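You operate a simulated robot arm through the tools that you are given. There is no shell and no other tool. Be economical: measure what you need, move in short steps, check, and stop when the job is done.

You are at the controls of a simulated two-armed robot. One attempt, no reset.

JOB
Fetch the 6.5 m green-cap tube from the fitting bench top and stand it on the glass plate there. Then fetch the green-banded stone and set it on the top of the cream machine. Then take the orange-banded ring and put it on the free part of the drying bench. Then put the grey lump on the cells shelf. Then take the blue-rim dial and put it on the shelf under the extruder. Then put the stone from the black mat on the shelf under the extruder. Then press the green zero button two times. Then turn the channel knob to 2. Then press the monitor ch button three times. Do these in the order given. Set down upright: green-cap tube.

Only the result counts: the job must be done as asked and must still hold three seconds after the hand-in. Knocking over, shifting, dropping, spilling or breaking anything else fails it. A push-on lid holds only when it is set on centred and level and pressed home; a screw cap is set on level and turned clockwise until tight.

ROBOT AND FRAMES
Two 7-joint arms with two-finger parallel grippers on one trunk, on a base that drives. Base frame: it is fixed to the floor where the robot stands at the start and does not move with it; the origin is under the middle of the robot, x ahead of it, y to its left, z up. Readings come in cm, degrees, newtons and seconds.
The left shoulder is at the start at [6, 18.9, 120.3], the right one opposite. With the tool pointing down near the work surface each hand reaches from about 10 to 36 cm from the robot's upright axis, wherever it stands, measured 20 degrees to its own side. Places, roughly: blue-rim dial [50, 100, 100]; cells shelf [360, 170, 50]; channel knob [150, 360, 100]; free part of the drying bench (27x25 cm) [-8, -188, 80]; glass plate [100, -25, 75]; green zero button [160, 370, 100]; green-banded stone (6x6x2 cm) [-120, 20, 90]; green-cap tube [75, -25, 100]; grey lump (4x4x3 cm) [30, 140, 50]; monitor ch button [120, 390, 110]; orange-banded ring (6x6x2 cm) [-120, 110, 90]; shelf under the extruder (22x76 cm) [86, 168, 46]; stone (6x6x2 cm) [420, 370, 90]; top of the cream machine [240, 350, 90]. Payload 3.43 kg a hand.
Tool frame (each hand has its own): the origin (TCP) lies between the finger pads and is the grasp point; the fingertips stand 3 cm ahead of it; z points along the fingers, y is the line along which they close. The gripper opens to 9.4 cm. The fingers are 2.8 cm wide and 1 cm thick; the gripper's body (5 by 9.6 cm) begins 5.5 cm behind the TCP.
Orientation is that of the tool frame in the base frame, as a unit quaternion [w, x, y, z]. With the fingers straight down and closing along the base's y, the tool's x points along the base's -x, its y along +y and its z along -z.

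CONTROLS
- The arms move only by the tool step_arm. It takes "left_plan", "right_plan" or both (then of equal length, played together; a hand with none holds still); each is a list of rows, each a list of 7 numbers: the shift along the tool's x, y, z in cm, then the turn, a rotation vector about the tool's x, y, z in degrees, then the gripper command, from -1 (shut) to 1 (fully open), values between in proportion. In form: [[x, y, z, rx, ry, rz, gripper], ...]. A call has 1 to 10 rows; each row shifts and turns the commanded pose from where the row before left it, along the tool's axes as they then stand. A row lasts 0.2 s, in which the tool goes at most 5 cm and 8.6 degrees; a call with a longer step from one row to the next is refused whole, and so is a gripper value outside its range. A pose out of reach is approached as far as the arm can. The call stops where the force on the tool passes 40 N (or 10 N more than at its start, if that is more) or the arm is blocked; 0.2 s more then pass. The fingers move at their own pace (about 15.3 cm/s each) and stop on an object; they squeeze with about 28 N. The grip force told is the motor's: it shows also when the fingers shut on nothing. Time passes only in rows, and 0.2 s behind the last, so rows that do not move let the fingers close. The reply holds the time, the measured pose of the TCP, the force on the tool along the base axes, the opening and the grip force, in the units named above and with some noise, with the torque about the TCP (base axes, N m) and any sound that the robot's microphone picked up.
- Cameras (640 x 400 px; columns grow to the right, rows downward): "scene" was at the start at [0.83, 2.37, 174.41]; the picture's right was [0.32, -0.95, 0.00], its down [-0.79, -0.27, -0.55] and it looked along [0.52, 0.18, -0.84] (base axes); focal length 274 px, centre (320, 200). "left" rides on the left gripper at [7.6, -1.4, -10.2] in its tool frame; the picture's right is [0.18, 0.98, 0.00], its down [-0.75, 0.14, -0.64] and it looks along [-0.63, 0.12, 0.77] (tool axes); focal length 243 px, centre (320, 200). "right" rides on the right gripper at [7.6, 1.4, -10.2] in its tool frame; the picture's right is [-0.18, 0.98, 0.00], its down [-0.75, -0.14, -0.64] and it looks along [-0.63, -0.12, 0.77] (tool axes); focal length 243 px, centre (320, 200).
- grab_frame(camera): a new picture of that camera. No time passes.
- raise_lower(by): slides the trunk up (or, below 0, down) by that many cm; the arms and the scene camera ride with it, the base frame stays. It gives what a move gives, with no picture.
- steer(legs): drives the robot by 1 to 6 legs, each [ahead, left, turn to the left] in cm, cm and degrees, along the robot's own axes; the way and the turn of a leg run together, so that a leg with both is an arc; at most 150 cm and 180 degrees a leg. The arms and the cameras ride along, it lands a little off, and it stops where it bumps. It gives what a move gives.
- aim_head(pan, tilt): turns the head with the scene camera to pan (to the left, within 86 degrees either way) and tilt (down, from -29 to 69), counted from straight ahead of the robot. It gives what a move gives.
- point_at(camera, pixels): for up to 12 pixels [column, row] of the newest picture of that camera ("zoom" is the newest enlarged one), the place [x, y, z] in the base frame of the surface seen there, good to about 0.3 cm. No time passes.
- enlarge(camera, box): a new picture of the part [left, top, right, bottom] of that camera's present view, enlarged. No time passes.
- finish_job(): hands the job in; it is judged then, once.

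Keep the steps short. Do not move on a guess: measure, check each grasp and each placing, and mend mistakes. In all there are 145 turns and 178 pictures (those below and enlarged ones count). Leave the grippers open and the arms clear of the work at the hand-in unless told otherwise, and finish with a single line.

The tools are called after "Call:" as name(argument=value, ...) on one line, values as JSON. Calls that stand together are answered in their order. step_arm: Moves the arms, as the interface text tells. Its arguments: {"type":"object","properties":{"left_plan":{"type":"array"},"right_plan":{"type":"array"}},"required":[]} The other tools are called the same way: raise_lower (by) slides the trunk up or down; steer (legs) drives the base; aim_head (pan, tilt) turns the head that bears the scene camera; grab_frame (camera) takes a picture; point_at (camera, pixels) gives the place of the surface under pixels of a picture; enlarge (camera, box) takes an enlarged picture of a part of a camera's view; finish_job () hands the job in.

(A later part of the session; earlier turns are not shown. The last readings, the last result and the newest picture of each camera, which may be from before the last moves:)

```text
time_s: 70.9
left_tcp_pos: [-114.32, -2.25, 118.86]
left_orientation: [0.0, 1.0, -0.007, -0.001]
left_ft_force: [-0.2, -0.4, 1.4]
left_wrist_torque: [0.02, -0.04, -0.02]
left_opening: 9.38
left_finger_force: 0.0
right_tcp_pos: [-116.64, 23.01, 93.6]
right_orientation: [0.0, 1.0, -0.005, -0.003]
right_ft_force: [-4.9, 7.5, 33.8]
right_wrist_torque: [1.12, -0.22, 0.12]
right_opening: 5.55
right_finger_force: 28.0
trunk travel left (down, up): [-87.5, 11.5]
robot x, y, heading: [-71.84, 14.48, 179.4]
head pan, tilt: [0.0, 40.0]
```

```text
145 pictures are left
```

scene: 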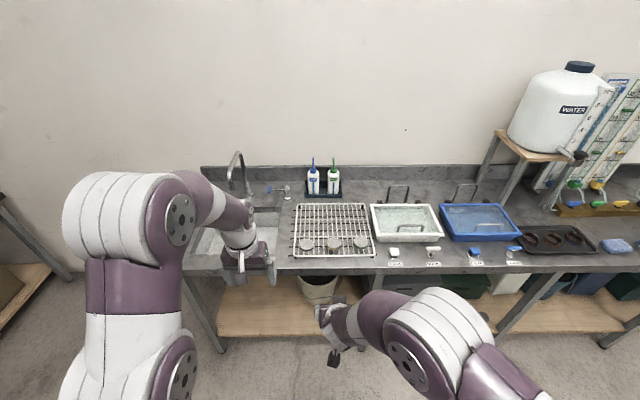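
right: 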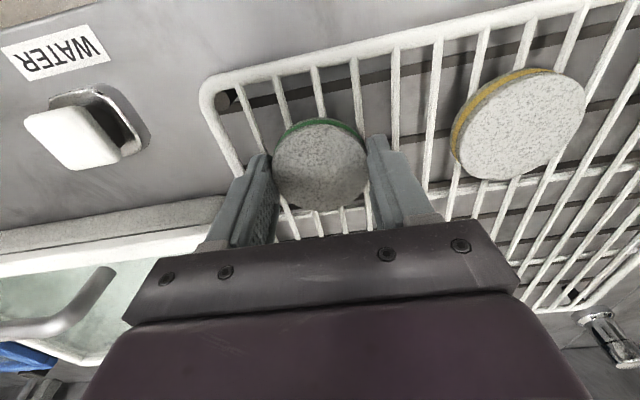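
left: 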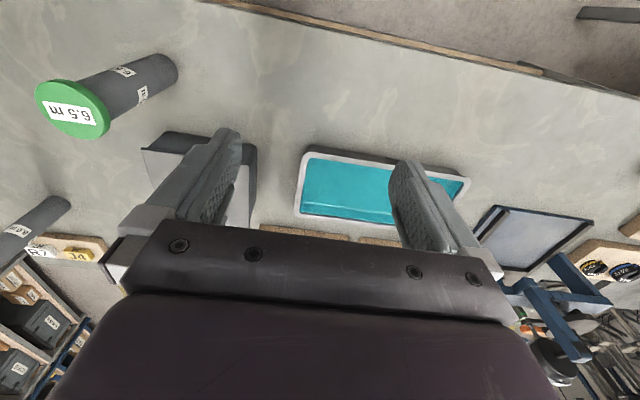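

Gripped now, opening 5.55. I'll lift slowly.

Call:
step_arm(right_plan=[[0, 0, -0.3, 0, 0, 0, -1], [0, 0, -0.4, 0, 0, 0, -1], [0, 0, -0.6, 0, 0, 0, -1], [0, 0, -1, 0, 0, 0, -1], [0, 0, -2, 0, 0, 0, -1], [0, 0, -3, 0, 0, 0, -1], [0, 0, -3, 0, 0, 0, -1], [0, 0, -3, 0, 0, 0, -1]])

Call:
grab_frame(camera="right")

```text
time_s: 72.7
left_tcp_pos: [-114.49, -2.18, 118.88]
left_orientation: [0.001, 1.0, -0.007, 0.001]
left_ft_force: [-0.2, -0.2, -0.6]
left_wrist_torque: [-0.02, 0.05, -0.03]
left_opening: 9.39
left_finger_force: 0.0
right_tcp_pos: [-116.7, 22.91, 106.9]
right_orientation: [0.0, 1.0, -0.005, 0.0]
right_ft_force: [0.2, 0.5, -1.3]
right_wrist_torque: [0.0, -0.03, 0.0]
right_opening: 5.56
right_finger_force: 27.9
trunk travel left (down, up): [-87.5, 11.5]
robot x, y, heading: [-71.9, 13.94, 179.5]
head pan, tilt: [0.0, 40.0]
```

```text
144 pictures are left
```

right: 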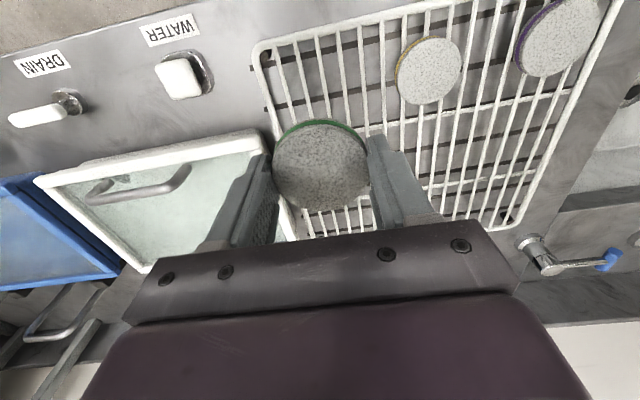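

The stone is held and in view. I'll back off, turn to face +y, and look at the route to the cream machine.

Call:
steer(legs=[[-45, 0, 0], [0, 0, -90], [60, 0, 0]])

Call:
aim_head(pan=-20, tilt=28)

Call:
grab_frame(camera="scene")

Call:
point_at(camera="scene", pixels=[[100, 200], [200, 200], [250, 200], [300, 200], [350, 200], [400, 200], [450, 200], [500, 200], [320, 130], [400, 130], [450, 130], [350, 300]])

```text
time_s: 82.2
left_tcp_pos: [-42.4, 116.15, 118.89]
left_orientation: [0.001, -0.703, 0.711, 0.001]
left_ft_force: [-0.5, -0.7, 0.0]
left_wrist_torque: [-0.03, -0.03, 0.0]
left_opening: 9.39
left_finger_force: 0.0
right_tcp_pos: [-17.28, 118.58, 106.78]
right_orientation: [0.0, -0.704, 0.71, 0.001]
right_ft_force: [0.8, 0.1, -0.8]
right_wrist_torque: [0.0, 0.01, 0.0]
right_opening: 5.51
right_finger_force: 27.9
trunk travel left (down, up): [-87.5, 11.5]
robot x, y, heading: [-25.76, 73.99, 89.6]
head pan, tilt: [0.0, 40.0]
```

```text
time_s: 83.1
left_tcp_pos: [-42.29, 116.26, 118.8]
left_orientation: [0.0, -0.703, 0.711, 0.0]
left_ft_force: [-0.5, 0.8, 0.6]
left_wrist_torque: [0.01, -0.01, 0.0]
left_opening: 9.4
left_finger_force: 0.0
right_tcp_pos: [-17.35, 118.67, 106.79]
right_orientation: [-0.001, -0.704, 0.71, 0.001]
right_ft_force: [-0.3, -0.2, -1.6]
right_wrist_torque: [0.04, 0.02, -0.04]
right_opening: 5.53
right_finger_force: 28.0
trunk travel left (down, up): [-87.5, 11.5]
robot x, y, heading: [-25.9, 74.12, 89.6]
head pan, tilt: [-20.0, 28.0]
```

```text
143 pictures are left
```

scene: 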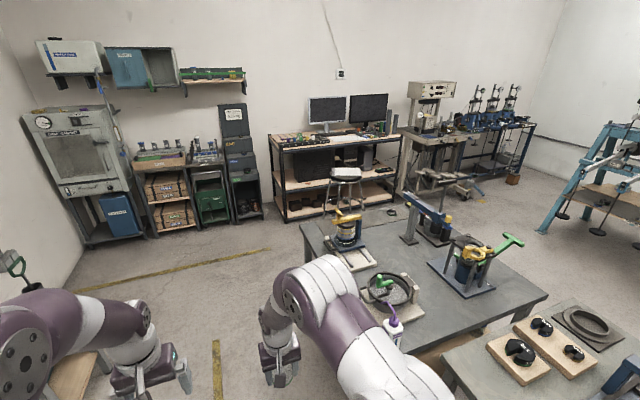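

```text
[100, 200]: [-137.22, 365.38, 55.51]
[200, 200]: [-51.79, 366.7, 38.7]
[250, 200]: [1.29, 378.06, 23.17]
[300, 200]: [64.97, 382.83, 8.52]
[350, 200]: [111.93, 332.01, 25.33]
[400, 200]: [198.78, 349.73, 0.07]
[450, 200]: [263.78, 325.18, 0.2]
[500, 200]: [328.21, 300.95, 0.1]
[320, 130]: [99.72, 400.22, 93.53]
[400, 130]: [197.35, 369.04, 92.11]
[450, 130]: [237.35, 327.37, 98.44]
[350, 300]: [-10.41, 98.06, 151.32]
```

Call:
enlarge(camera="scene", box=[370, 70, 530, 220])

Call:
point_at(camera="scene", pixels=[[432, 82], [432, 97], [425, 135], [410, 135], [455, 140], [303, 230], [545, 295], [300, 222], [480, 240], [345, 172], [440, 190]])

```text
2.67 times, centred on (450, 145) of scene
```

zoom: 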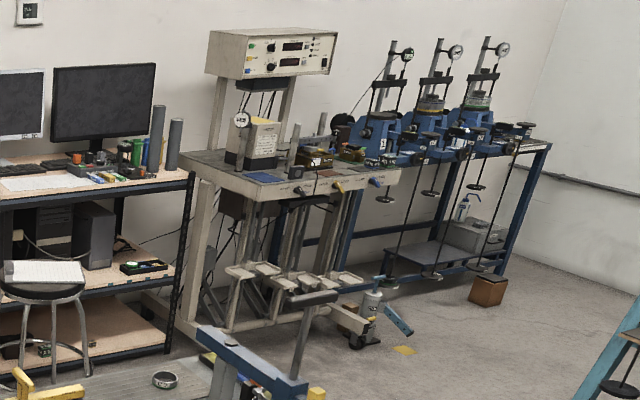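

```text
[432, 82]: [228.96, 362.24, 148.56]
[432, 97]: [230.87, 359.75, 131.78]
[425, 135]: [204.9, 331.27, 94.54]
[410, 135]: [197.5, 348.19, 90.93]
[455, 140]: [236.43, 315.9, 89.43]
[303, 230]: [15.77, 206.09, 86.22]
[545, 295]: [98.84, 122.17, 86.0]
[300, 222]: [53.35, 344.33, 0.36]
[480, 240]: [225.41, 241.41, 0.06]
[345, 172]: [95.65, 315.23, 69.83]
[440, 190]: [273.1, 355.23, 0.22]
```

The cream machine's deck (z≈90) is around (200–265, 315–360). The route along y≈254 behind the second bench looks free. I'll drive there.

Call:
steer(legs=[[150, 0, 0], [28, 0, 0], [0, -150, 0], [0, -70, 0]])

Call:
aim_head(pan=-15, tilt=40)

Call:
grab_frame(camera="scene")

```text
time_s: 102.4
left_tcp_pos: [179.82, 288.01, 118.84]
left_orientation: [-0.001, -0.699, 0.715, 0.0]
left_ft_force: [0.3, -0.1, 0.0]
left_wrist_torque: [-0.03, -0.02, 0.02]
left_opening: 9.41
left_finger_force: 0.1
right_tcp_pos: [204.85, 289.96, 106.88]
right_orientation: [0.0, -0.699, 0.715, 0.0]
right_ft_force: [-0.4, -0.3, -0.5]
right_wrist_torque: [0.04, 0.02, -0.01]
right_opening: 5.52
right_finger_force: 28.4
trunk travel left (down, up): [-87.5, 11.5]
robot x, y, heading: [195.82, 245.03, 88.5]
head pan, tilt: [-20.0, 28.0]
```

```text
time_s: 103.1
left_tcp_pos: [179.77, 288.01, 118.85]
left_orientation: [0.0, -0.698, 0.716, 0.0]
left_ft_force: [0.7, -0.6, 0.2]
left_wrist_torque: [0.02, 0.0, -0.05]
left_opening: 9.39
left_finger_force: 0.1
right_tcp_pos: [204.86, 289.93, 106.89]
right_orientation: [-0.001, -0.7, 0.715, 0.0]
right_ft_force: [-0.8, 0.5, -1.4]
right_wrist_torque: [0.0, 0.01, -0.01]
right_opening: 5.5
right_finger_force: 27.7
trunk travel left (down, up): [-87.5, 11.5]
robot x, y, heading: [195.82, 245.12, 88.6]
head pan, tilt: [-15.0, 40.0]
```

```text
141 pictures are left
```

scene: 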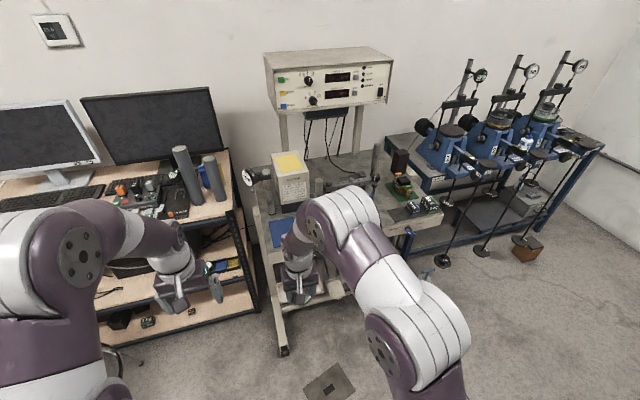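

I'll zoom in on the cream machine and measure its deck.

Call:
enlarge(camera="scene", box=[230, 40, 460, 260])

Call:
point_at(camera="scene", pixels=[[300, 57], [330, 165], [265, 225], [420, 225], [385, 190], [430, 215], [360, 165], [262, 200], [283, 235], [290, 158], [440, 228], [350, 190]])

```text
1.82 times, centred on (345, 150) of scene
```

zoom: 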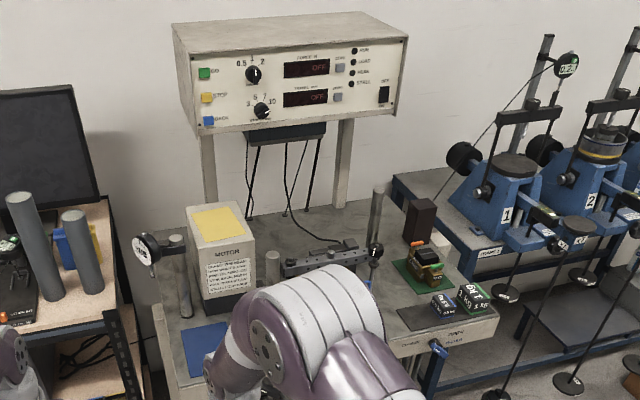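

```text
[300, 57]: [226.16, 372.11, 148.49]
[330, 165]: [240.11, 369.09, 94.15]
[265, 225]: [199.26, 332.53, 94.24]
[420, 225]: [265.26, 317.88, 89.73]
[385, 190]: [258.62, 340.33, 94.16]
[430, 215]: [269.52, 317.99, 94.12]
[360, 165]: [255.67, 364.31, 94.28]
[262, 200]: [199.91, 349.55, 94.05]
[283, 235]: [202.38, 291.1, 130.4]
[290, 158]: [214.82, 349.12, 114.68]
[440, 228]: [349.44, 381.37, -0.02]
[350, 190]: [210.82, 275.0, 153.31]
```

Call:
grab_frame(camera="right")

Call:
grab_frame(camera="left")

```text
139 pictures are left
```

right: 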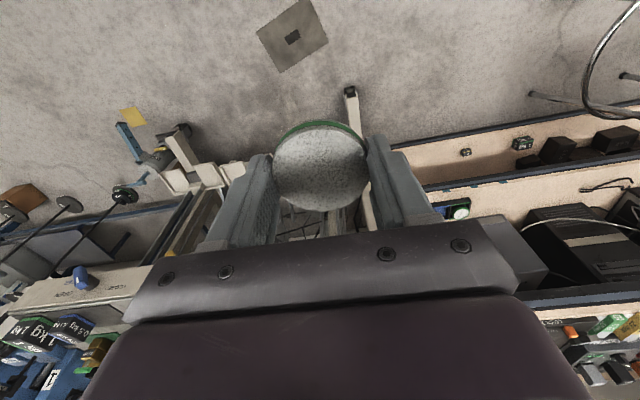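

```text
138 pictures are left
```

left: 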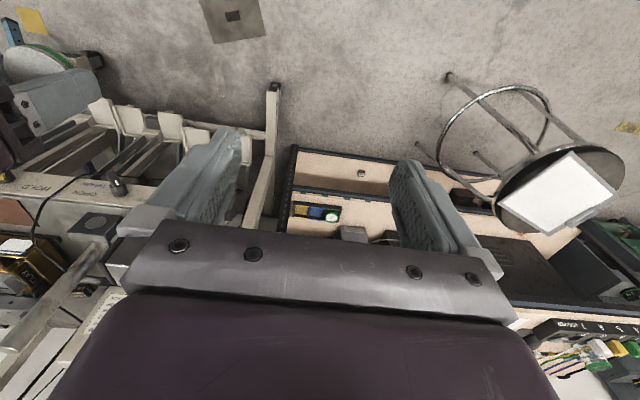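

The arm hides the deck. I'll strafe left 40 cm to see it past the arm.

Call:
steer(legs=[[0, 42, 0]])

Call:
aim_head(pan=-40, tilt=35)

Call:
enlarge(camera="scene", box=[160, 100, 480, 300])

```text
time_s: 105.7
left_tcp_pos: [138.34, 288.84, 118.88]
left_orientation: [-0.001, -0.699, 0.715, 0.0]
left_ft_force: [-0.3, 0.1, 0.1]
left_wrist_torque: [-0.01, 0.02, 0.01]
left_opening: 9.41
left_finger_force: 0.1
right_tcp_pos: [163.42, 290.95, 106.71]
right_orientation: [-0.001, -0.7, 0.714, 0.0]
right_ft_force: [-1.0, -0.5, -1.0]
right_wrist_torque: [0.01, -0.02, 0.04]
right_opening: 5.51
right_finger_force: 28.3
trunk travel left (down, up): [-87.5, 11.5]
robot x, y, heading: [154.08, 246.03, 88.6]
head pan, tilt: [-15.0, 40.0]
```

```text
time_s: 106.6
left_tcp_pos: [138.23, 288.79, 118.83]
left_orientation: [0.0, -0.699, 0.715, 0.0]
left_ft_force: [-0.2, 0.1, 0.4]
left_wrist_torque: [-0.01, -0.01, 0.01]
left_opening: 9.39
left_finger_force: 0.0
right_tcp_pos: [163.45, 290.97, 106.83]
right_orientation: [0.0, -0.7, 0.714, 0.0]
right_ft_force: [-0.3, 0.0, -0.9]
right_wrist_torque: [0.0, 0.01, 0.04]
right_opening: 5.53
right_finger_force: 28.4
trunk travel left (down, up): [-87.5, 11.5]
robot x, y, heading: [154.35, 246.24, 88.8]
head pan, tilt: [-40.0, 35.0]
```

```text
2.00 times, centred on (320, 200) of scene
```

zoom: 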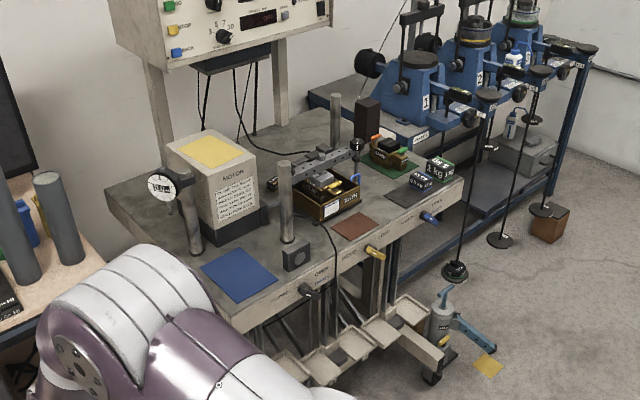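

I see the deck clearly now: pads along the front, the motor box on the left, a slide in the middle. I'll measure candidate bare spots.

Call:
point_at(camera="zoom", pixels=[[385, 208], [370, 212], [385, 190], [333, 228], [355, 240], [378, 225], [386, 195], [428, 200], [320, 265], [275, 290], [280, 240], [362, 190]])

Call:
enlarge(camera="scene", box=[280, 160, 400, 240])

```text
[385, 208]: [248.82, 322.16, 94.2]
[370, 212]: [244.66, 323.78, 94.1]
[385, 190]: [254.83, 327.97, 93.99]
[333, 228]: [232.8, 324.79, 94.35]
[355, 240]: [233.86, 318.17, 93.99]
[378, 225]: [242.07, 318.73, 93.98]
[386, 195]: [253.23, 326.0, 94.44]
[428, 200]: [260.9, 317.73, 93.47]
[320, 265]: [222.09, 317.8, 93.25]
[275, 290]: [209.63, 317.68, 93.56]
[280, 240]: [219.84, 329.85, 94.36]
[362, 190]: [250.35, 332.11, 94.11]
```

```text
5.00 times, centred on (340, 200) of scene
```

zoom: 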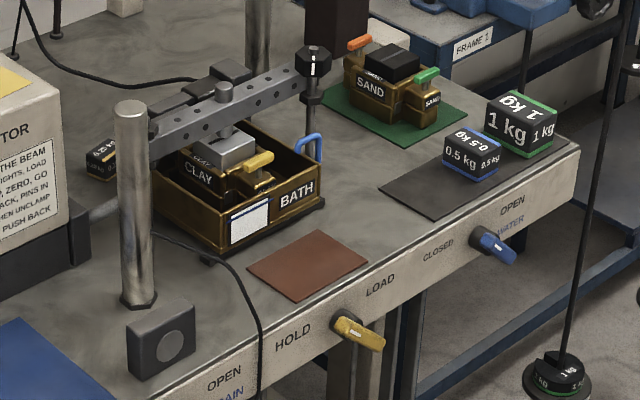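

Call:
point_at(camera="zoom", pixels=[[367, 262], [318, 231], [380, 189], [430, 219], [322, 205], [372, 228], [345, 210], [395, 243], [467, 175], [312, 50], [300, 150]])

```text
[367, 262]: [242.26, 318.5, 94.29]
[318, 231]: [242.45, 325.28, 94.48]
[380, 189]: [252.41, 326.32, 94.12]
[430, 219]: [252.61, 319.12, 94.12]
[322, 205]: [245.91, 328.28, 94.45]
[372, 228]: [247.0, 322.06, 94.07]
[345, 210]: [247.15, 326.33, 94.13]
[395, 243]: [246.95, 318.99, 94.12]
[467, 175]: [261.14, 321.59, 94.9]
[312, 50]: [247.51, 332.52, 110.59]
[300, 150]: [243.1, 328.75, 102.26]
```

The bare gap is x 242.4–252.4, y 317–328, so I aim for (247.4,321.5). I'll raise the left hand for clearance, then drive there.

Call:
step_arm(left_plan=[[2, 0, -4, 0, 0, 0, 1], [2, 0, -4, 0, 0, 0, 1], [2, 0, -4, 0, 0, 0, 1]])

Call:
steer(legs=[[0, -84, 0], [22, 0, 0]])

Call:
grab_frame(camera="right")

```text
time_s: 107.4
left_tcp_pos: [137.95, 282.6, 128.78]
left_orientation: [0.001, -0.699, 0.715, 0.0]
left_ft_force: [-0.3, 0.9, -0.3]
left_wrist_torque: [-0.01, 0.02, 0.02]
left_opening: 9.41
left_finger_force: 0.1
left hand out of reach, approached as far as the arm can: row 3
right_tcp_pos: [163.38, 291.07, 106.89]
right_orientation: [-0.001, -0.7, 0.714, 0.0]
right_ft_force: [-0.6, -0.9, -1.3]
right_wrist_torque: [-0.02, -0.02, 0.01]
right_opening: 5.5
right_finger_force: 28.3
trunk travel left (down, up): [-87.5, 11.5]
robot x, y, heading: [154.51, 246.62, 88.5]
head pan, tilt: [-40.0, 35.0]
```

```text
time_s: 113.2
left_tcp_pos: [224.28, 301.44, 128.83]
left_orientation: [0.0, -0.694, 0.72, 0.002]
left_ft_force: [0.1, -0.1, 0.7]
left_wrist_torque: [0.02, -0.03, 0.0]
left_opening: 9.41
left_finger_force: 0.0
right_tcp_pos: [249.9, 309.31, 106.92]
right_orientation: [-0.001, -0.694, 0.72, 0.001]
right_ft_force: [-0.3, -0.1, -0.4]
right_wrist_torque: [0.03, 0.02, -0.02]
right_opening: 5.53
right_finger_force: 28.3
trunk travel left (down, up): [-87.5, 11.5]
robot x, y, heading: [240.03, 264.96, 87.8]
head pan, tilt: [-40.0, 35.0]
```

```text
135 pictures are left
```

right: 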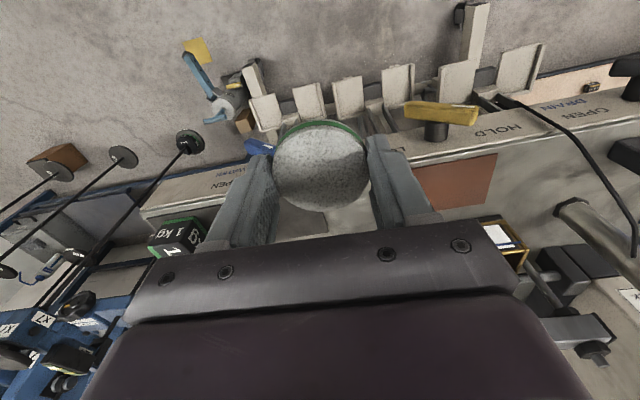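

I'll drive 9 cm more, then correct with the arm.

Call:
steer(legs=[[10, 2, 0]])

Call:
grab_frame(camera="right")

```text
time_s: 114.3
left_tcp_pos: [222.58, 311.37, 128.8]
left_orientation: [0.001, -0.694, 0.72, 0.001]
left_ft_force: [-0.7, -0.6, -0.9]
left_wrist_torque: [0.02, 0.0, -0.02]
left_opening: 9.38
left_finger_force: 0.1
right_tcp_pos: [248.08, 319.41, 106.9]
right_orientation: [-0.001, -0.694, 0.72, 0.001]
right_ft_force: [0.7, -1.2, -0.5]
right_wrist_torque: [0.02, -0.01, 0.02]
right_opening: 5.51
right_finger_force: 28.3
trunk travel left (down, up): [-87.5, 11.5]
robot x, y, heading: [238.14, 274.71, 88.0]
head pan, tilt: [-40.0, 35.0]
```

```text
134 pictures are left
```

right: 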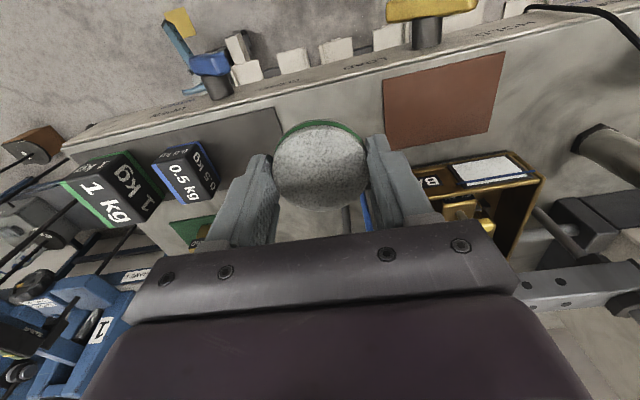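

I'll lower onto the gap with small corrections, stopping about 1 cm above.

Call:
step_arm(right_plan=[[-0.9, 0.3, 2.8, 0, 0, 0, -1], [-0.9, 0.3, 2.8, 0, 0, 0, -1], [0, 0, 2.4, 0, 0, 0, -1]])

Call:
grab_frame(camera="right")

Call:
point_at(camera="right", pixels=[[320, 125], [320, 165], [320, 205], [280, 165], [362, 165]])

```text
time_s: 115.1
left_tcp_pos: [222.73, 311.66, 128.71]
left_orientation: [0.0, -0.693, 0.721, 0.0]
left_ft_force: [1.0, -0.1, -0.1]
left_wrist_torque: [-0.02, -0.02, 0.02]
left_opening: 9.37
left_finger_force: 0.0
right_tcp_pos: [247.62, 321.48, 98.98]
right_orientation: [0.0, -0.695, 0.719, 0.001]
right_ft_force: [0.0, 0.3, -0.2]
right_wrist_torque: [-0.01, -0.03, 0.02]
right_opening: 5.51
right_finger_force: 27.9
trunk travel left (down, up): [-87.5, 11.5]
robot x, y, heading: [238.25, 275.02, 87.8]
head pan, tilt: [-40.0, 35.0]
```

```text
133 pictures are left
```

right: 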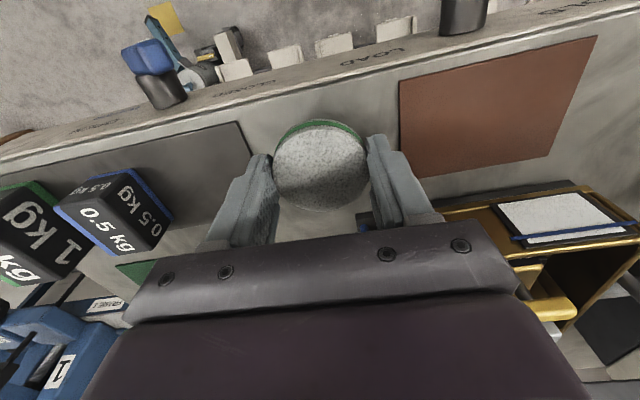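

```text
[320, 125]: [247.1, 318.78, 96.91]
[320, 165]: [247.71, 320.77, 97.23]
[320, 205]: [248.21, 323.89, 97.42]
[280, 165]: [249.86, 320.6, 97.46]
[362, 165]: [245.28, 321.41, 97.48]
```

The stone is over the gap at about (247.6,321.2), with its bottom about 1.2 cm above the deck. I'll lower in small steps.

Call:
step_arm(right_plan=[[0, 0, 0.4, 0, 0, 0, -1], [0, 0, 0.3, 0, 0, 0, -1], [0, 0, 0.3, 0, 0, 0, -1]])

```text
time_s: 115.9
left_tcp_pos: [222.73, 311.52, 128.81]
left_orientation: [0.001, -0.693, 0.721, 0.001]
left_ft_force: [-0.2, 0.7, 0.1]
left_wrist_torque: [0.01, 0.02, 0.01]
left_opening: 9.39
left_finger_force: 0.0
right_tcp_pos: [247.6, 321.23, 97.93]
right_orientation: [0.0, -0.695, 0.719, 0.002]
right_ft_force: [0.7, 0.9, -1.0]
right_wrist_torque: [0.02, -0.02, 0.01]
right_opening: 5.53
right_finger_force: 27.6
trunk travel left (down, up): [-87.5, 11.5]
robot x, y, heading: [238.48, 275.13, 87.8]
head pan, tilt: [-40.0, 35.0]
```

Call:
step_arm(right_plan=[[0, 0, 0.25, 0, 0, 0, -1], [0, 0, 0.25, 0, 0, 0, -1], [0, 0, 0.15, 0, 0, 0, -1]])

```text
time_s: 116.7
left_tcp_pos: [222.76, 311.7, 128.75]
left_orientation: [0.001, -0.693, 0.721, 0.001]
left_ft_force: [-0.2, -0.2, 0.0]
left_wrist_torque: [-0.06, 0.03, -0.02]
left_opening: 9.37
left_finger_force: 0.1
right_tcp_pos: [247.54, 321.32, 97.17]
right_orientation: [-0.001, -0.695, 0.719, 0.001]
right_ft_force: [-0.2, 0.4, -0.6]
right_wrist_torque: [-0.03, 0.0, -0.03]
right_opening: 5.5
right_finger_force: 28.0
trunk travel left (down, up): [-87.5, 11.5]
robot x, y, heading: [238.44, 275.27, 88.0]
head pan, tilt: [-40.0, 35.0]
```

No contact yet; a little more.

Call:
step_arm(right_plan=[[0, 0, 0.2, 0, 0, 0, -1], [0, 0, 0.15, 0, 0, 0, -1]])

Call:
grab_frame(camera="right")

```text
time_s: 117.3
left_tcp_pos: [222.72, 311.44, 128.75]
left_orientation: [0.001, -0.694, 0.72, 0.001]
left_ft_force: [-0.2, -0.2, -0.7]
left_wrist_torque: [0.02, 0.01, -0.03]
left_opening: 9.39
left_finger_force: 0.0
right_tcp_pos: [247.62, 321.14, 97.02]
right_orientation: [0.001, -0.695, 0.719, 0.001]
right_ft_force: [1.0, -2.0, 13.6]
right_wrist_torque: [0.26, -0.2, 0.0]
right_opening: 5.51
right_finger_force: 28.0
trunk travel left (down, up): [-87.5, 11.5]
robot x, y, heading: [238.48, 275.08, 87.7]
head pan, tilt: [-40.0, 35.0]
```

```text
132 pictures are left
```

right: 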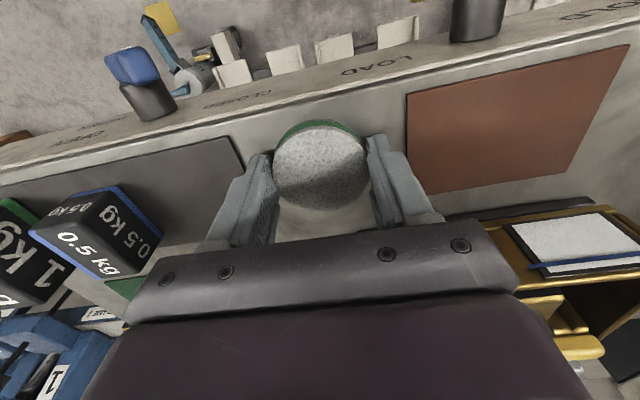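

Contact. I'll open modestly and lift.

Call:
step_arm(right_plan=[[0, 0, -0.1, 0, 0, 0, 0.35], [0, 0, 0, 0, 0, 0, 0.5], [0, 0, 0, 0, 0, 0, 0.5], [0, 0, -2, 0, 0, 0, 0.5], [0, 0, -4, 0, 0, 0, 0.5], [0, 0, -4, 0, 0, 0, 0.5], [0, 0, -4, 0, 0, 0, 1]])

Call:
grab_frame(camera="right")

```text
time_s: 118.9
left_tcp_pos: [222.61, 311.49, 128.86]
left_orientation: [0.0, -0.693, 0.721, 0.001]
left_ft_force: [-0.5, -0.8, 0.8]
left_wrist_torque: [-0.02, -0.01, 0.01]
left_opening: 9.39
left_finger_force: 0.0
right_tcp_pos: [247.65, 321.0, 110.79]
right_orientation: [-0.001, -0.695, 0.719, 0.001]
right_ft_force: [0.5, -0.2, -0.3]
right_wrist_torque: [0.01, -0.02, 0.01]
right_opening: 9.38
right_finger_force: 0.1
trunk travel left (down, up): [-87.5, 11.5]
robot x, y, heading: [238.71, 274.77, 87.9]
head pan, tilt: [-40.0, 35.0]
```

```text
131 pictures are left
```

right: 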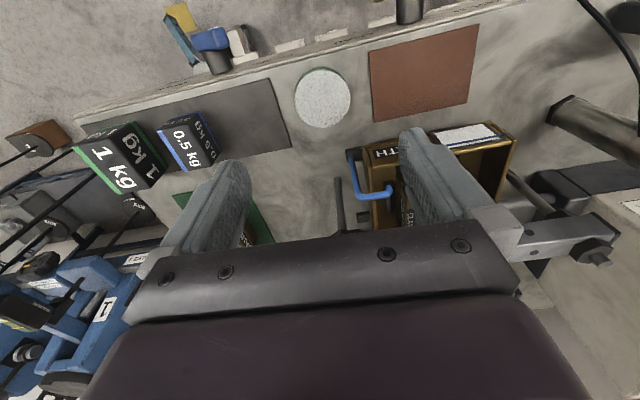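

The stone rests on the bare deck. Now the orange ring: I drive back the same way to the sink bench.

Call:
steer(legs=[[-32, 0, 0], [0, 150, 0], [0, 112, 0], [0, 0, 92], [0, 148, 0], [25, 0, 0]])

Call:
aim_head(pan=-15, tilt=50)

Call:
grab_frame(camera="scene")

```text
time_s: 145.8
left_tcp_pos: [-92.0, 85.11, 128.77]
left_orientation: [0.0, 1.0, -0.016, -0.001]
left_ft_force: [-0.4, -1.2, 0.7]
left_wrist_torque: [0.01, -0.01, 0.02]
left_opening: 9.38
left_finger_force: 0.1
right_tcp_pos: [-101.74, 109.95, 110.78]
right_orientation: [0.001, 1.0, -0.015, 0.0]
right_ft_force: [0.0, 0.6, 0.1]
right_wrist_torque: [0.01, 0.0, 0.03]
right_opening: 9.38
right_finger_force: 0.1
trunk travel left (down, up): [-87.5, 11.5]
robot x, y, heading: [-55.44, 100.91, 177.8]
head pan, tilt: [-40.0, 35.0]
```

```text
time_s: 146.7
left_tcp_pos: [-92.05, 85.02, 128.83]
left_orientation: [0.0, 1.0, -0.017, -0.001]
left_ft_force: [0.0, -0.5, 0.7]
left_wrist_torque: [0.0, 0.02, -0.01]
left_opening: 9.41
left_finger_force: 0.1
right_tcp_pos: [-101.91, 109.98, 110.83]
right_orientation: [0.001, 1.0, -0.015, 0.0]
right_ft_force: [0.3, 0.0, -1.2]
right_wrist_torque: [0.02, -0.02, 0.0]
right_opening: 9.4
right_finger_force: 0.1
trunk travel left (down, up): [-87.5, 11.5]
robot x, y, heading: [-55.53, 101.07, 177.9]
head pan, tilt: [-15.0, 50.0]
```

```text
130 pictures are left
```

scene: 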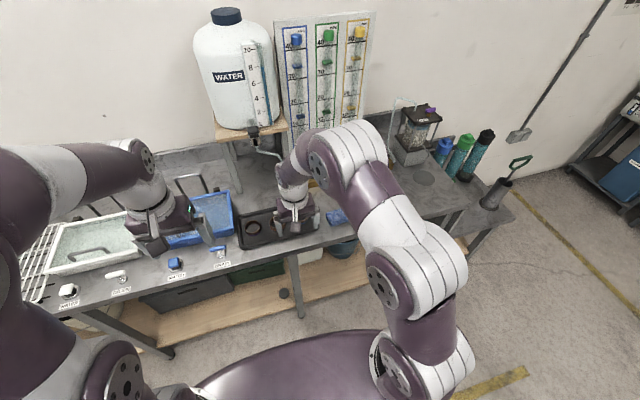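

The right hand is near the ring tray. I'll look with the hand camera.

Call:
grab_frame(camera="right")

Call:
enlarge(camera="right", box=[160, 20, 420, 200])

```text
129 pictures are left
```

right: 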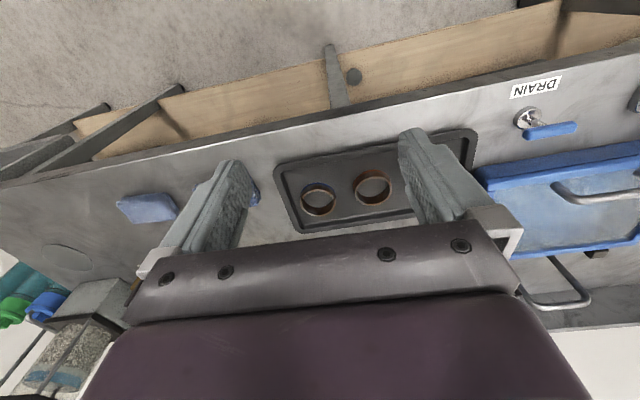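

```text
2.22 times, centred on (290, 110) of right
```

zoom: 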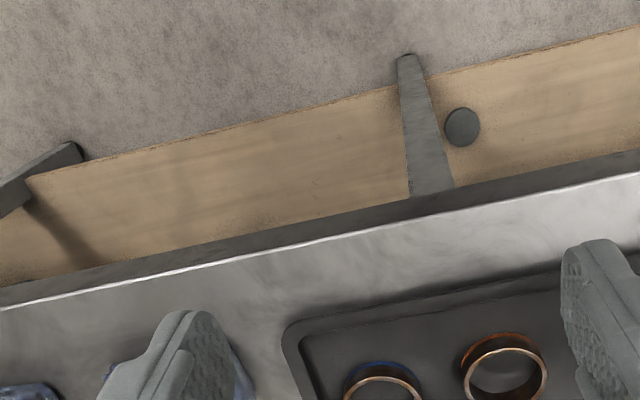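

Call:
point_at(camera="right", pixels=[[372, 174], [356, 188], [389, 187], [372, 205], [319, 186], [336, 199], [300, 210], [335, 160], [398, 185], [440, 150], [472, 140]])

```text
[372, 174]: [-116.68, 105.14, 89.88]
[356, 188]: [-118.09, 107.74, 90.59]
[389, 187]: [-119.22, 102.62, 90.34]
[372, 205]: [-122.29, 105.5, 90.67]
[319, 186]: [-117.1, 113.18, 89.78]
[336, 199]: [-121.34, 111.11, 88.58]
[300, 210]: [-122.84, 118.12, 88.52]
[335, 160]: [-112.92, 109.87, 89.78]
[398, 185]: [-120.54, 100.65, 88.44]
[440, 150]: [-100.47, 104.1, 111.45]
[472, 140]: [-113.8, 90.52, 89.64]
```

The orange ring's centre is about (-119.5,105.2), rim z≈90.6, tray floor ≈88.4. Neighbours are 8 cm to each side. I'll drive closer.

Call:
steer(legs=[[16.5, 4, 2]])

Call:
grab_frame(camera="right")

```text
time_s: 148.2
left_tcp_pos: [-107.88, 79.99, 128.78]
left_orientation: [0.0, 1.0, 0.001, -0.001]
left_ft_force: [0.6, -0.1, -1.0]
left_wrist_torque: [-0.01, 0.03, 0.01]
left_opening: 9.38
left_finger_force: 0.1
right_tcp_pos: [-118.42, 104.65, 110.79]
right_orientation: [0.0, 1.0, 0.003, -0.002]
right_ft_force: [0.4, 1.0, 0.7]
right_wrist_torque: [-0.01, 0.01, 0.04]
right_opening: 9.41
right_finger_force: 0.1
trunk travel left (down, up): [-87.5, 11.5]
robot x, y, heading: [-72.05, 97.62, -179.8]
head pan, tilt: [-15.0, 50.0]
```

```text
127 pictures are left
```

right: 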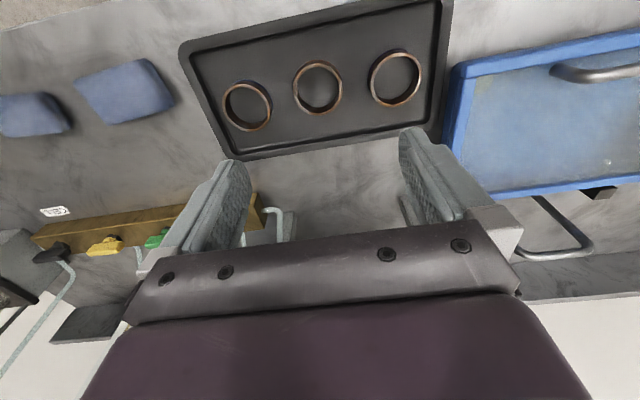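

Call:
point_at(camera="right", pixels=[[317, 63], [318, 113], [294, 88], [341, 88], [270, 103], [370, 80], [330, 100], [395, 200]])

Call:
enlarge(camera="right", box=[200, 30, 440, 180])

```text
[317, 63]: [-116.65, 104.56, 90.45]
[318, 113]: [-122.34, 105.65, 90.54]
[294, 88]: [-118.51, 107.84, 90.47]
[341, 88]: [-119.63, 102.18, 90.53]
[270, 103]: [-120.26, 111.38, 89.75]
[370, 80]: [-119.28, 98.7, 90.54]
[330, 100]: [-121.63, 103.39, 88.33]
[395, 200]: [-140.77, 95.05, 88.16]
```

```text
2.67 times, centred on (320, 105) of right
```

zoom: 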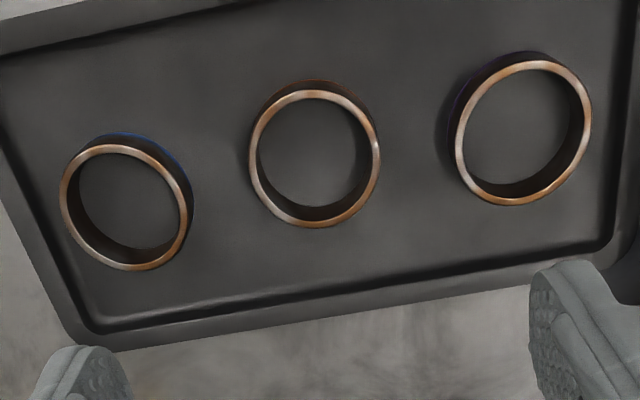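

Ring centre (-119.4,105.05). I'll centre on it, opening to 7.2 cm, and go down to z≈95.

Call:
step_arm(right_plan=[[-0.5, -0.2, 3.9, 0, 0, 0, 0.53], [-0.5, -0.2, 3.9, 0, 0, 0, 0.53], [0, 0, 3.9, 0, 0, 0, 0.53], [0, 0, 3.6, 0, 0, 0, 0.53]])

Call:
grab_frame(camera="right")

```text
time_s: 149.2
left_tcp_pos: [-108.14, 80.07, 128.77]
left_orientation: [0.0, 1.0, 0.0, -0.001]
left_ft_force: [-0.1, -0.5, -0.1]
left_wrist_torque: [0.0, 0.03, -0.01]
left_opening: 9.4
left_finger_force: 0.0
right_tcp_pos: [-119.69, 105.02, 95.21]
right_orientation: [0.001, 1.0, 0.002, 0.0]
right_ft_force: [-1.0, -0.5, -0.5]
right_wrist_torque: [-0.01, -0.05, 0.01]
right_opening: 7.19
right_finger_force: 0.1
trunk travel left (down, up): [-87.5, 11.5]
robot x, y, heading: [-71.8, 97.5, -179.9]
head pan, tilt: [-15.0, 50.0]
```

```text
125 pictures are left
```

right: 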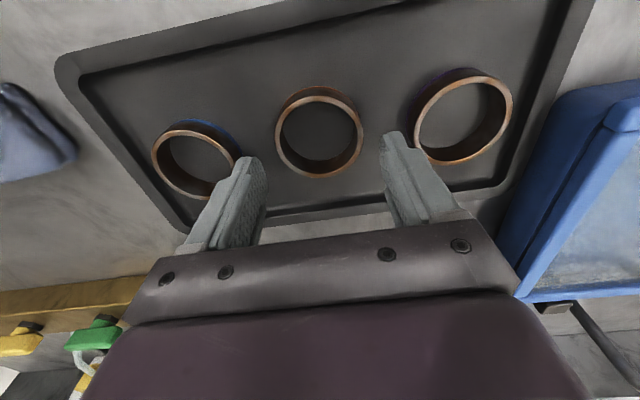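

Well centred. I'll descend to z≈91.6, close, and lift slowly.

Call:
step_arm(right_plan=[[0.2, 0, 1.8, 0, 0, 0, 0.53], [0, 0, 1.6, 0, 0, 0, 0.53], [0, 0, 0.1, 0, 0, 0, 0.53], [0, 0, 0, 0, 0, 0, -1], [0, 0, 0, 0, 0, 0, -1], [0, 0, 0, 0, 0, 0, -1], [0, 0, -0.5, 0, 0, 0, -1], [0, 0, -1.5, 0, 0, 0, -1], [0, 0, -4, 0, 0, 0, -1], [0, 0, -4, 0, 0, 0, -1]])

Call:
grab_frame(camera="right")

```text
time_s: 151.3
left_tcp_pos: [-108.04, 80.07, 128.89]
left_orientation: [0.0, 1.0, 0.001, -0.001]
left_ft_force: [1.0, 0.8, 0.1]
left_wrist_torque: [0.0, 0.04, -0.01]
left_opening: 9.41
left_finger_force: 0.0
right_tcp_pos: [-119.41, 105.15, 101.87]
right_orientation: [-0.001, 1.0, 0.003, -0.001]
right_ft_force: [0.2, 0.1, -0.8]
right_wrist_torque: [-0.01, 0.02, 0.03]
right_opening: 5.7
right_finger_force: 28.4
trunk travel left (down, up): [-87.5, 11.5]
robot x, y, heading: [-72.11, 96.7, -179.5]
head pan, tilt: [-15.0, 50.0]
```

```text
124 pictures are left
```

right: 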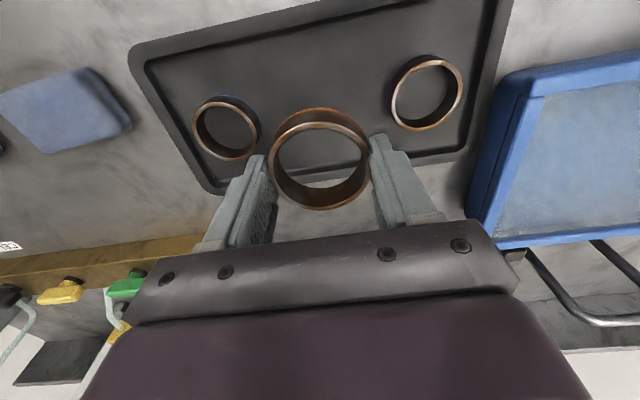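

The ring is held (opening 5.7). I'll drive to the drying bench at y≈-188.

Call:
steer(legs=[[-65, 0, 0], [0, 0, 90], [150, 0, 0], [35, 0, 0]])

Call:
aim_head(pan=-10, tilt=45)

Call:
grab_frame(camera="scene")

```text
time_s: 167.8
left_tcp_pos: [11.72, -125.67, 128.77]
left_orientation: [0.0, 0.703, 0.711, 0.0]
left_ft_force: [0.0, 0.0, -0.8]
left_wrist_torque: [-0.04, -0.03, -0.01]
left_opening: 9.38
left_finger_force: 0.1
right_tcp_pos: [-13.15, -137.4, 101.79]
right_orientation: [0.001, 0.701, 0.714, 0.0]
right_ft_force: [0.0, -0.7, -1.3]
right_wrist_torque: [-0.01, 0.04, -0.01]
right_opening: 5.49
right_finger_force: 27.6
trunk travel left (down, up): [-87.5, 11.5]
robot x, y, heading: [-6.15, -90.19, -89.0]
head pan, tilt: [-15.0, 50.0]
```

```text
time_s: 168.5
left_tcp_pos: [11.76, -125.96, 128.66]
left_orientation: [0.001, 0.702, 0.712, 0.0]
left_ft_force: [0.6, -0.9, 0.6]
left_wrist_torque: [0.03, -0.01, 0.01]
left_opening: 9.38
left_finger_force: 0.1
right_tcp_pos: [-13.09, -137.62, 101.85]
right_orientation: [0.001, 0.701, 0.713, 0.001]
right_ft_force: [-0.2, -0.1, 0.0]
right_wrist_torque: [0.01, 0.01, -0.03]
right_opening: 5.48
right_finger_force: 28.0
trunk travel left (down, up): [-87.5, 11.5]
robot x, y, heading: [-6.19, -90.45, -89.2]
head pan, tilt: [-10.0, 45.0]
```

```text
123 pictures are left
```

scene: 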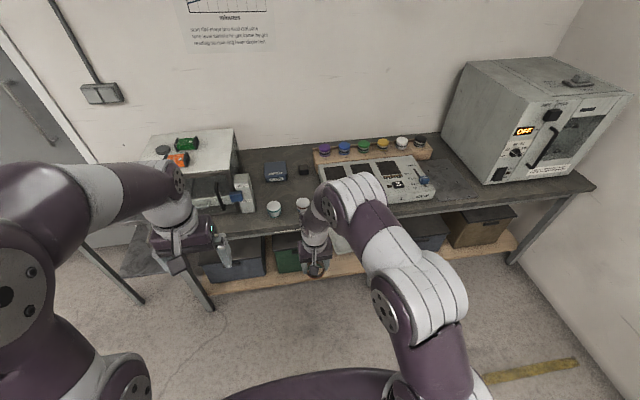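

Call:
point_at(camera="scene", pixels=[[450, 180], [465, 200], [275, 208], [303, 203], [290, 190], [290, 215], [420, 203], [435, 190], [545, 190], [274, 225], [255, 200], [360, 215]])

Call:
enlarge(camera="scene", box=[220, 130, 480, 250])

Call:
grab_frame(camera="right")

```text
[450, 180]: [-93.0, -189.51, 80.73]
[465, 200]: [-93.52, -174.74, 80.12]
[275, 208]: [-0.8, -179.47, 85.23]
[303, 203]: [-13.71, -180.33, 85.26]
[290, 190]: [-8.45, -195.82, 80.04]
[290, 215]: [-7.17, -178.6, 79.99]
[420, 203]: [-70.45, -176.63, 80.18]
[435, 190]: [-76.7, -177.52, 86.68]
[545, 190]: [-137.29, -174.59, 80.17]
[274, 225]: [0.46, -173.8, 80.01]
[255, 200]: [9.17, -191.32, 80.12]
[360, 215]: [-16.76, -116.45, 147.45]
```

```text
2.46 times, centred on (350, 190) of scene
```

zoom: 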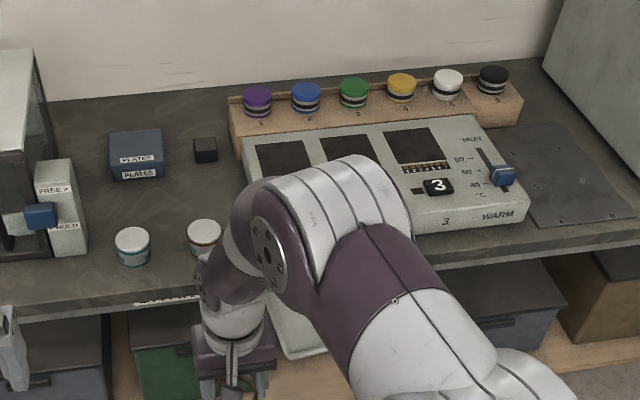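

```text
121 pictures are left
```

right: 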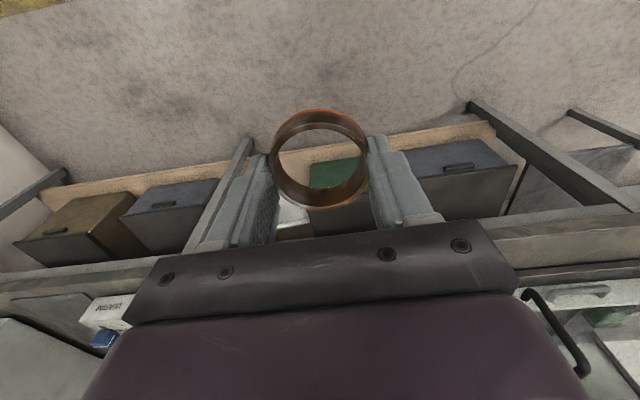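

Free bare space lies behind the cups, around (-8,-191). To judge how near I can drive, I'll look straight down at my own front.

Call:
aim_head(pan=0, tilt=69)

Call:
grab_frame(camera="scene")

Call:
point_at(camera="scene", pixels=[[320, 270], [320, 300], [320, 330], [320, 250], [280, 260], [360, 260], [320, 380]])

```text
time_s: 169.3
left_tcp_pos: [11.75, -125.83, 128.74]
left_orientation: [0.0, 0.702, 0.712, 0.0]
left_ft_force: [0.9, -1.4, -0.4]
left_wrist_torque: [0.04, 0.0, 0.0]
left_opening: 9.4
left_finger_force: 0.0
right_tcp_pos: [-13.08, -137.56, 101.79]
right_orientation: [0.001, 0.7, 0.714, 0.0]
right_ft_force: [-0.1, 0.6, -0.6]
right_wrist_torque: [0.0, -0.06, 0.03]
right_opening: 5.5
right_finger_force: 28.1
trunk travel left (down, up): [-87.5, 11.5]
robot x, y, heading: [-5.69, -89.82, -89.5]
head pan, tilt: [0.0, 68.8]
```

```text
120 pictures are left
```

scene: 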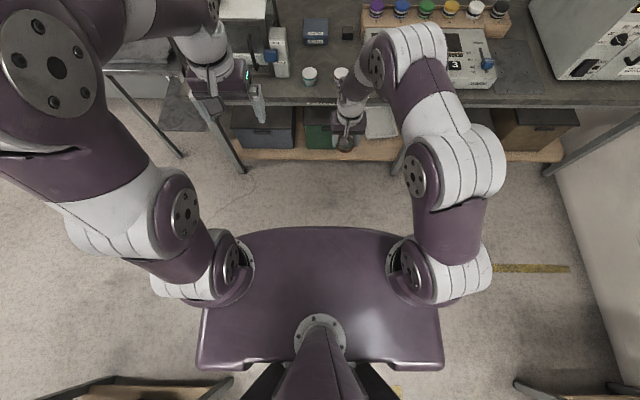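

```text
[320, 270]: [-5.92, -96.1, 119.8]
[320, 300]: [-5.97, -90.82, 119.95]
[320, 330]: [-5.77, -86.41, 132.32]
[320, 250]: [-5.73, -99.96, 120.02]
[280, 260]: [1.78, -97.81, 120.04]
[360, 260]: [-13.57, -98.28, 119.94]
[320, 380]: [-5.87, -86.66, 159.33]
```

My torso front is only 14 cm ahead of the axis. I'll keep about 38 cm from the bench edge, then extend the arm and lower with the trunk.

Call:
steer(legs=[[44, 5, 0]])

Call:
step_arm(right_plan=[[-3, 0, -0.5, 0, 0, 0, -1], [-3, 0, -0.5, 0, 0, 0, -1], [-3, 0, -0.5, 0, 0, 0, -1], [-2, 0, 0, 0, 0, 0, -1]])

Call:
grab_frame(camera="right")

```text
time_s: 172.1
left_tcp_pos: [16.94, -171.1, 128.85]
left_orientation: [0.001, 0.704, 0.71, -0.001]
left_ft_force: [0.9, -0.5, 0.9]
left_wrist_torque: [-0.01, 0.03, 0.03]
left_opening: 9.37
left_finger_force: 0.2
right_tcp_pos: [-7.94, -182.83, 101.94]
right_orientation: [0.001, 0.703, 0.712, 0.0]
right_ft_force: [0.5, 0.9, 0.1]
right_wrist_torque: [0.03, -0.02, 0.03]
right_opening: 5.51
right_finger_force: 27.9
trunk travel left (down, up): [-87.5, 11.5]
robot x, y, heading: [-0.57, -135.72, -89.4]
head pan, tilt: [0.0, 68.8]
```

```text
time_s: 173.1
left_tcp_pos: [17.15, -171.31, 128.78]
left_orientation: [0.0, 0.704, 0.711, 0.0]
left_ft_force: [0.1, 0.2, -0.4]
left_wrist_torque: [0.0, 0.0, 0.02]
left_opening: 9.41
left_finger_force: 0.0
right_tcp_pos: [-7.57, -193.69, 103.33]
right_orientation: [0.0, 0.702, 0.712, 0.001]
right_ft_force: [-0.1, 0.0, -1.5]
right_wrist_torque: [0.04, 0.02, -0.01]
right_opening: 5.51
right_finger_force: 27.2
trunk travel left (down, up): [-87.5, 11.5]
robot x, y, heading: [-0.37, -135.37, -89.5]
head pan, tilt: [0.0, 68.8]
```

```text
119 pictures are left
```

right: 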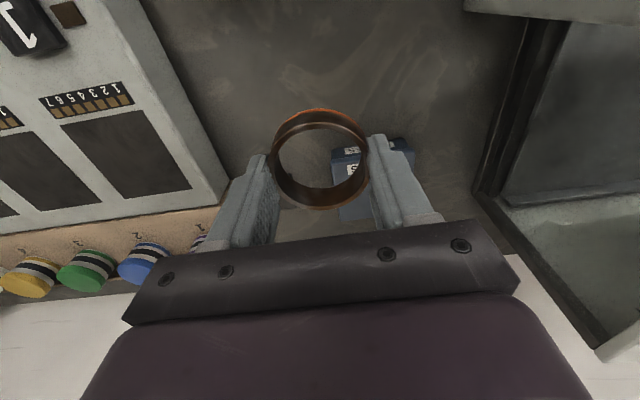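

Reaches fine. I'll measure the free area around the ring.

Call:
point_at(camera="right", pixels=[[345, 155], [405, 142], [320, 60], [320, 5], [215, 160], [320, 118], [320, 205], [500, 160], [260, 20], [400, 20]])

Call:
aim_head(pan=-8, tilt=60)

Call:
enlarge(camera="scene", box=[220, 100, 420, 260])

```text
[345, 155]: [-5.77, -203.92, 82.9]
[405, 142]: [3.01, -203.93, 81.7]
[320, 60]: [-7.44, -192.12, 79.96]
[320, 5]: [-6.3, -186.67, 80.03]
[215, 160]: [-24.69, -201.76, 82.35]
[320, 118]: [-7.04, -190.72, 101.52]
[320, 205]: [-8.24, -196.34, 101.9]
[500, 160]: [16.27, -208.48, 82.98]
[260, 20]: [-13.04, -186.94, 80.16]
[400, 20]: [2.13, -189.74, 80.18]
```

```text
time_s: 173.8
left_tcp_pos: [17.19, -171.28, 128.77]
left_orientation: [0.001, 0.704, 0.71, 0.0]
left_ft_force: [0.6, 0.7, -0.3]
left_wrist_torque: [-0.02, -0.01, 0.01]
left_opening: 9.39
left_finger_force: 0.1
right_tcp_pos: [-7.67, -193.56, 103.35]
right_orientation: [0.001, 0.702, 0.712, 0.001]
right_ft_force: [0.2, 0.3, -0.7]
right_wrist_torque: [0.02, 0.02, 0.01]
right_opening: 5.55
right_finger_force: 28.1
trunk travel left (down, up): [-87.5, 11.5]
robot x, y, heading: [-0.42, -135.57, -89.3]
head pan, tilt: [-8.0, 60.0]
```

```text
2.50 times, centred on (320, 180) of scene
```

zoom: 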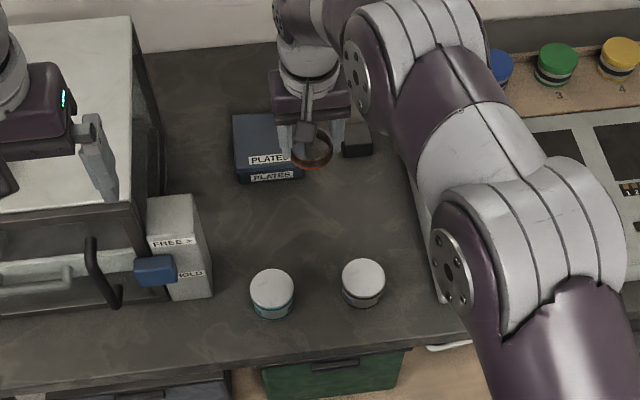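

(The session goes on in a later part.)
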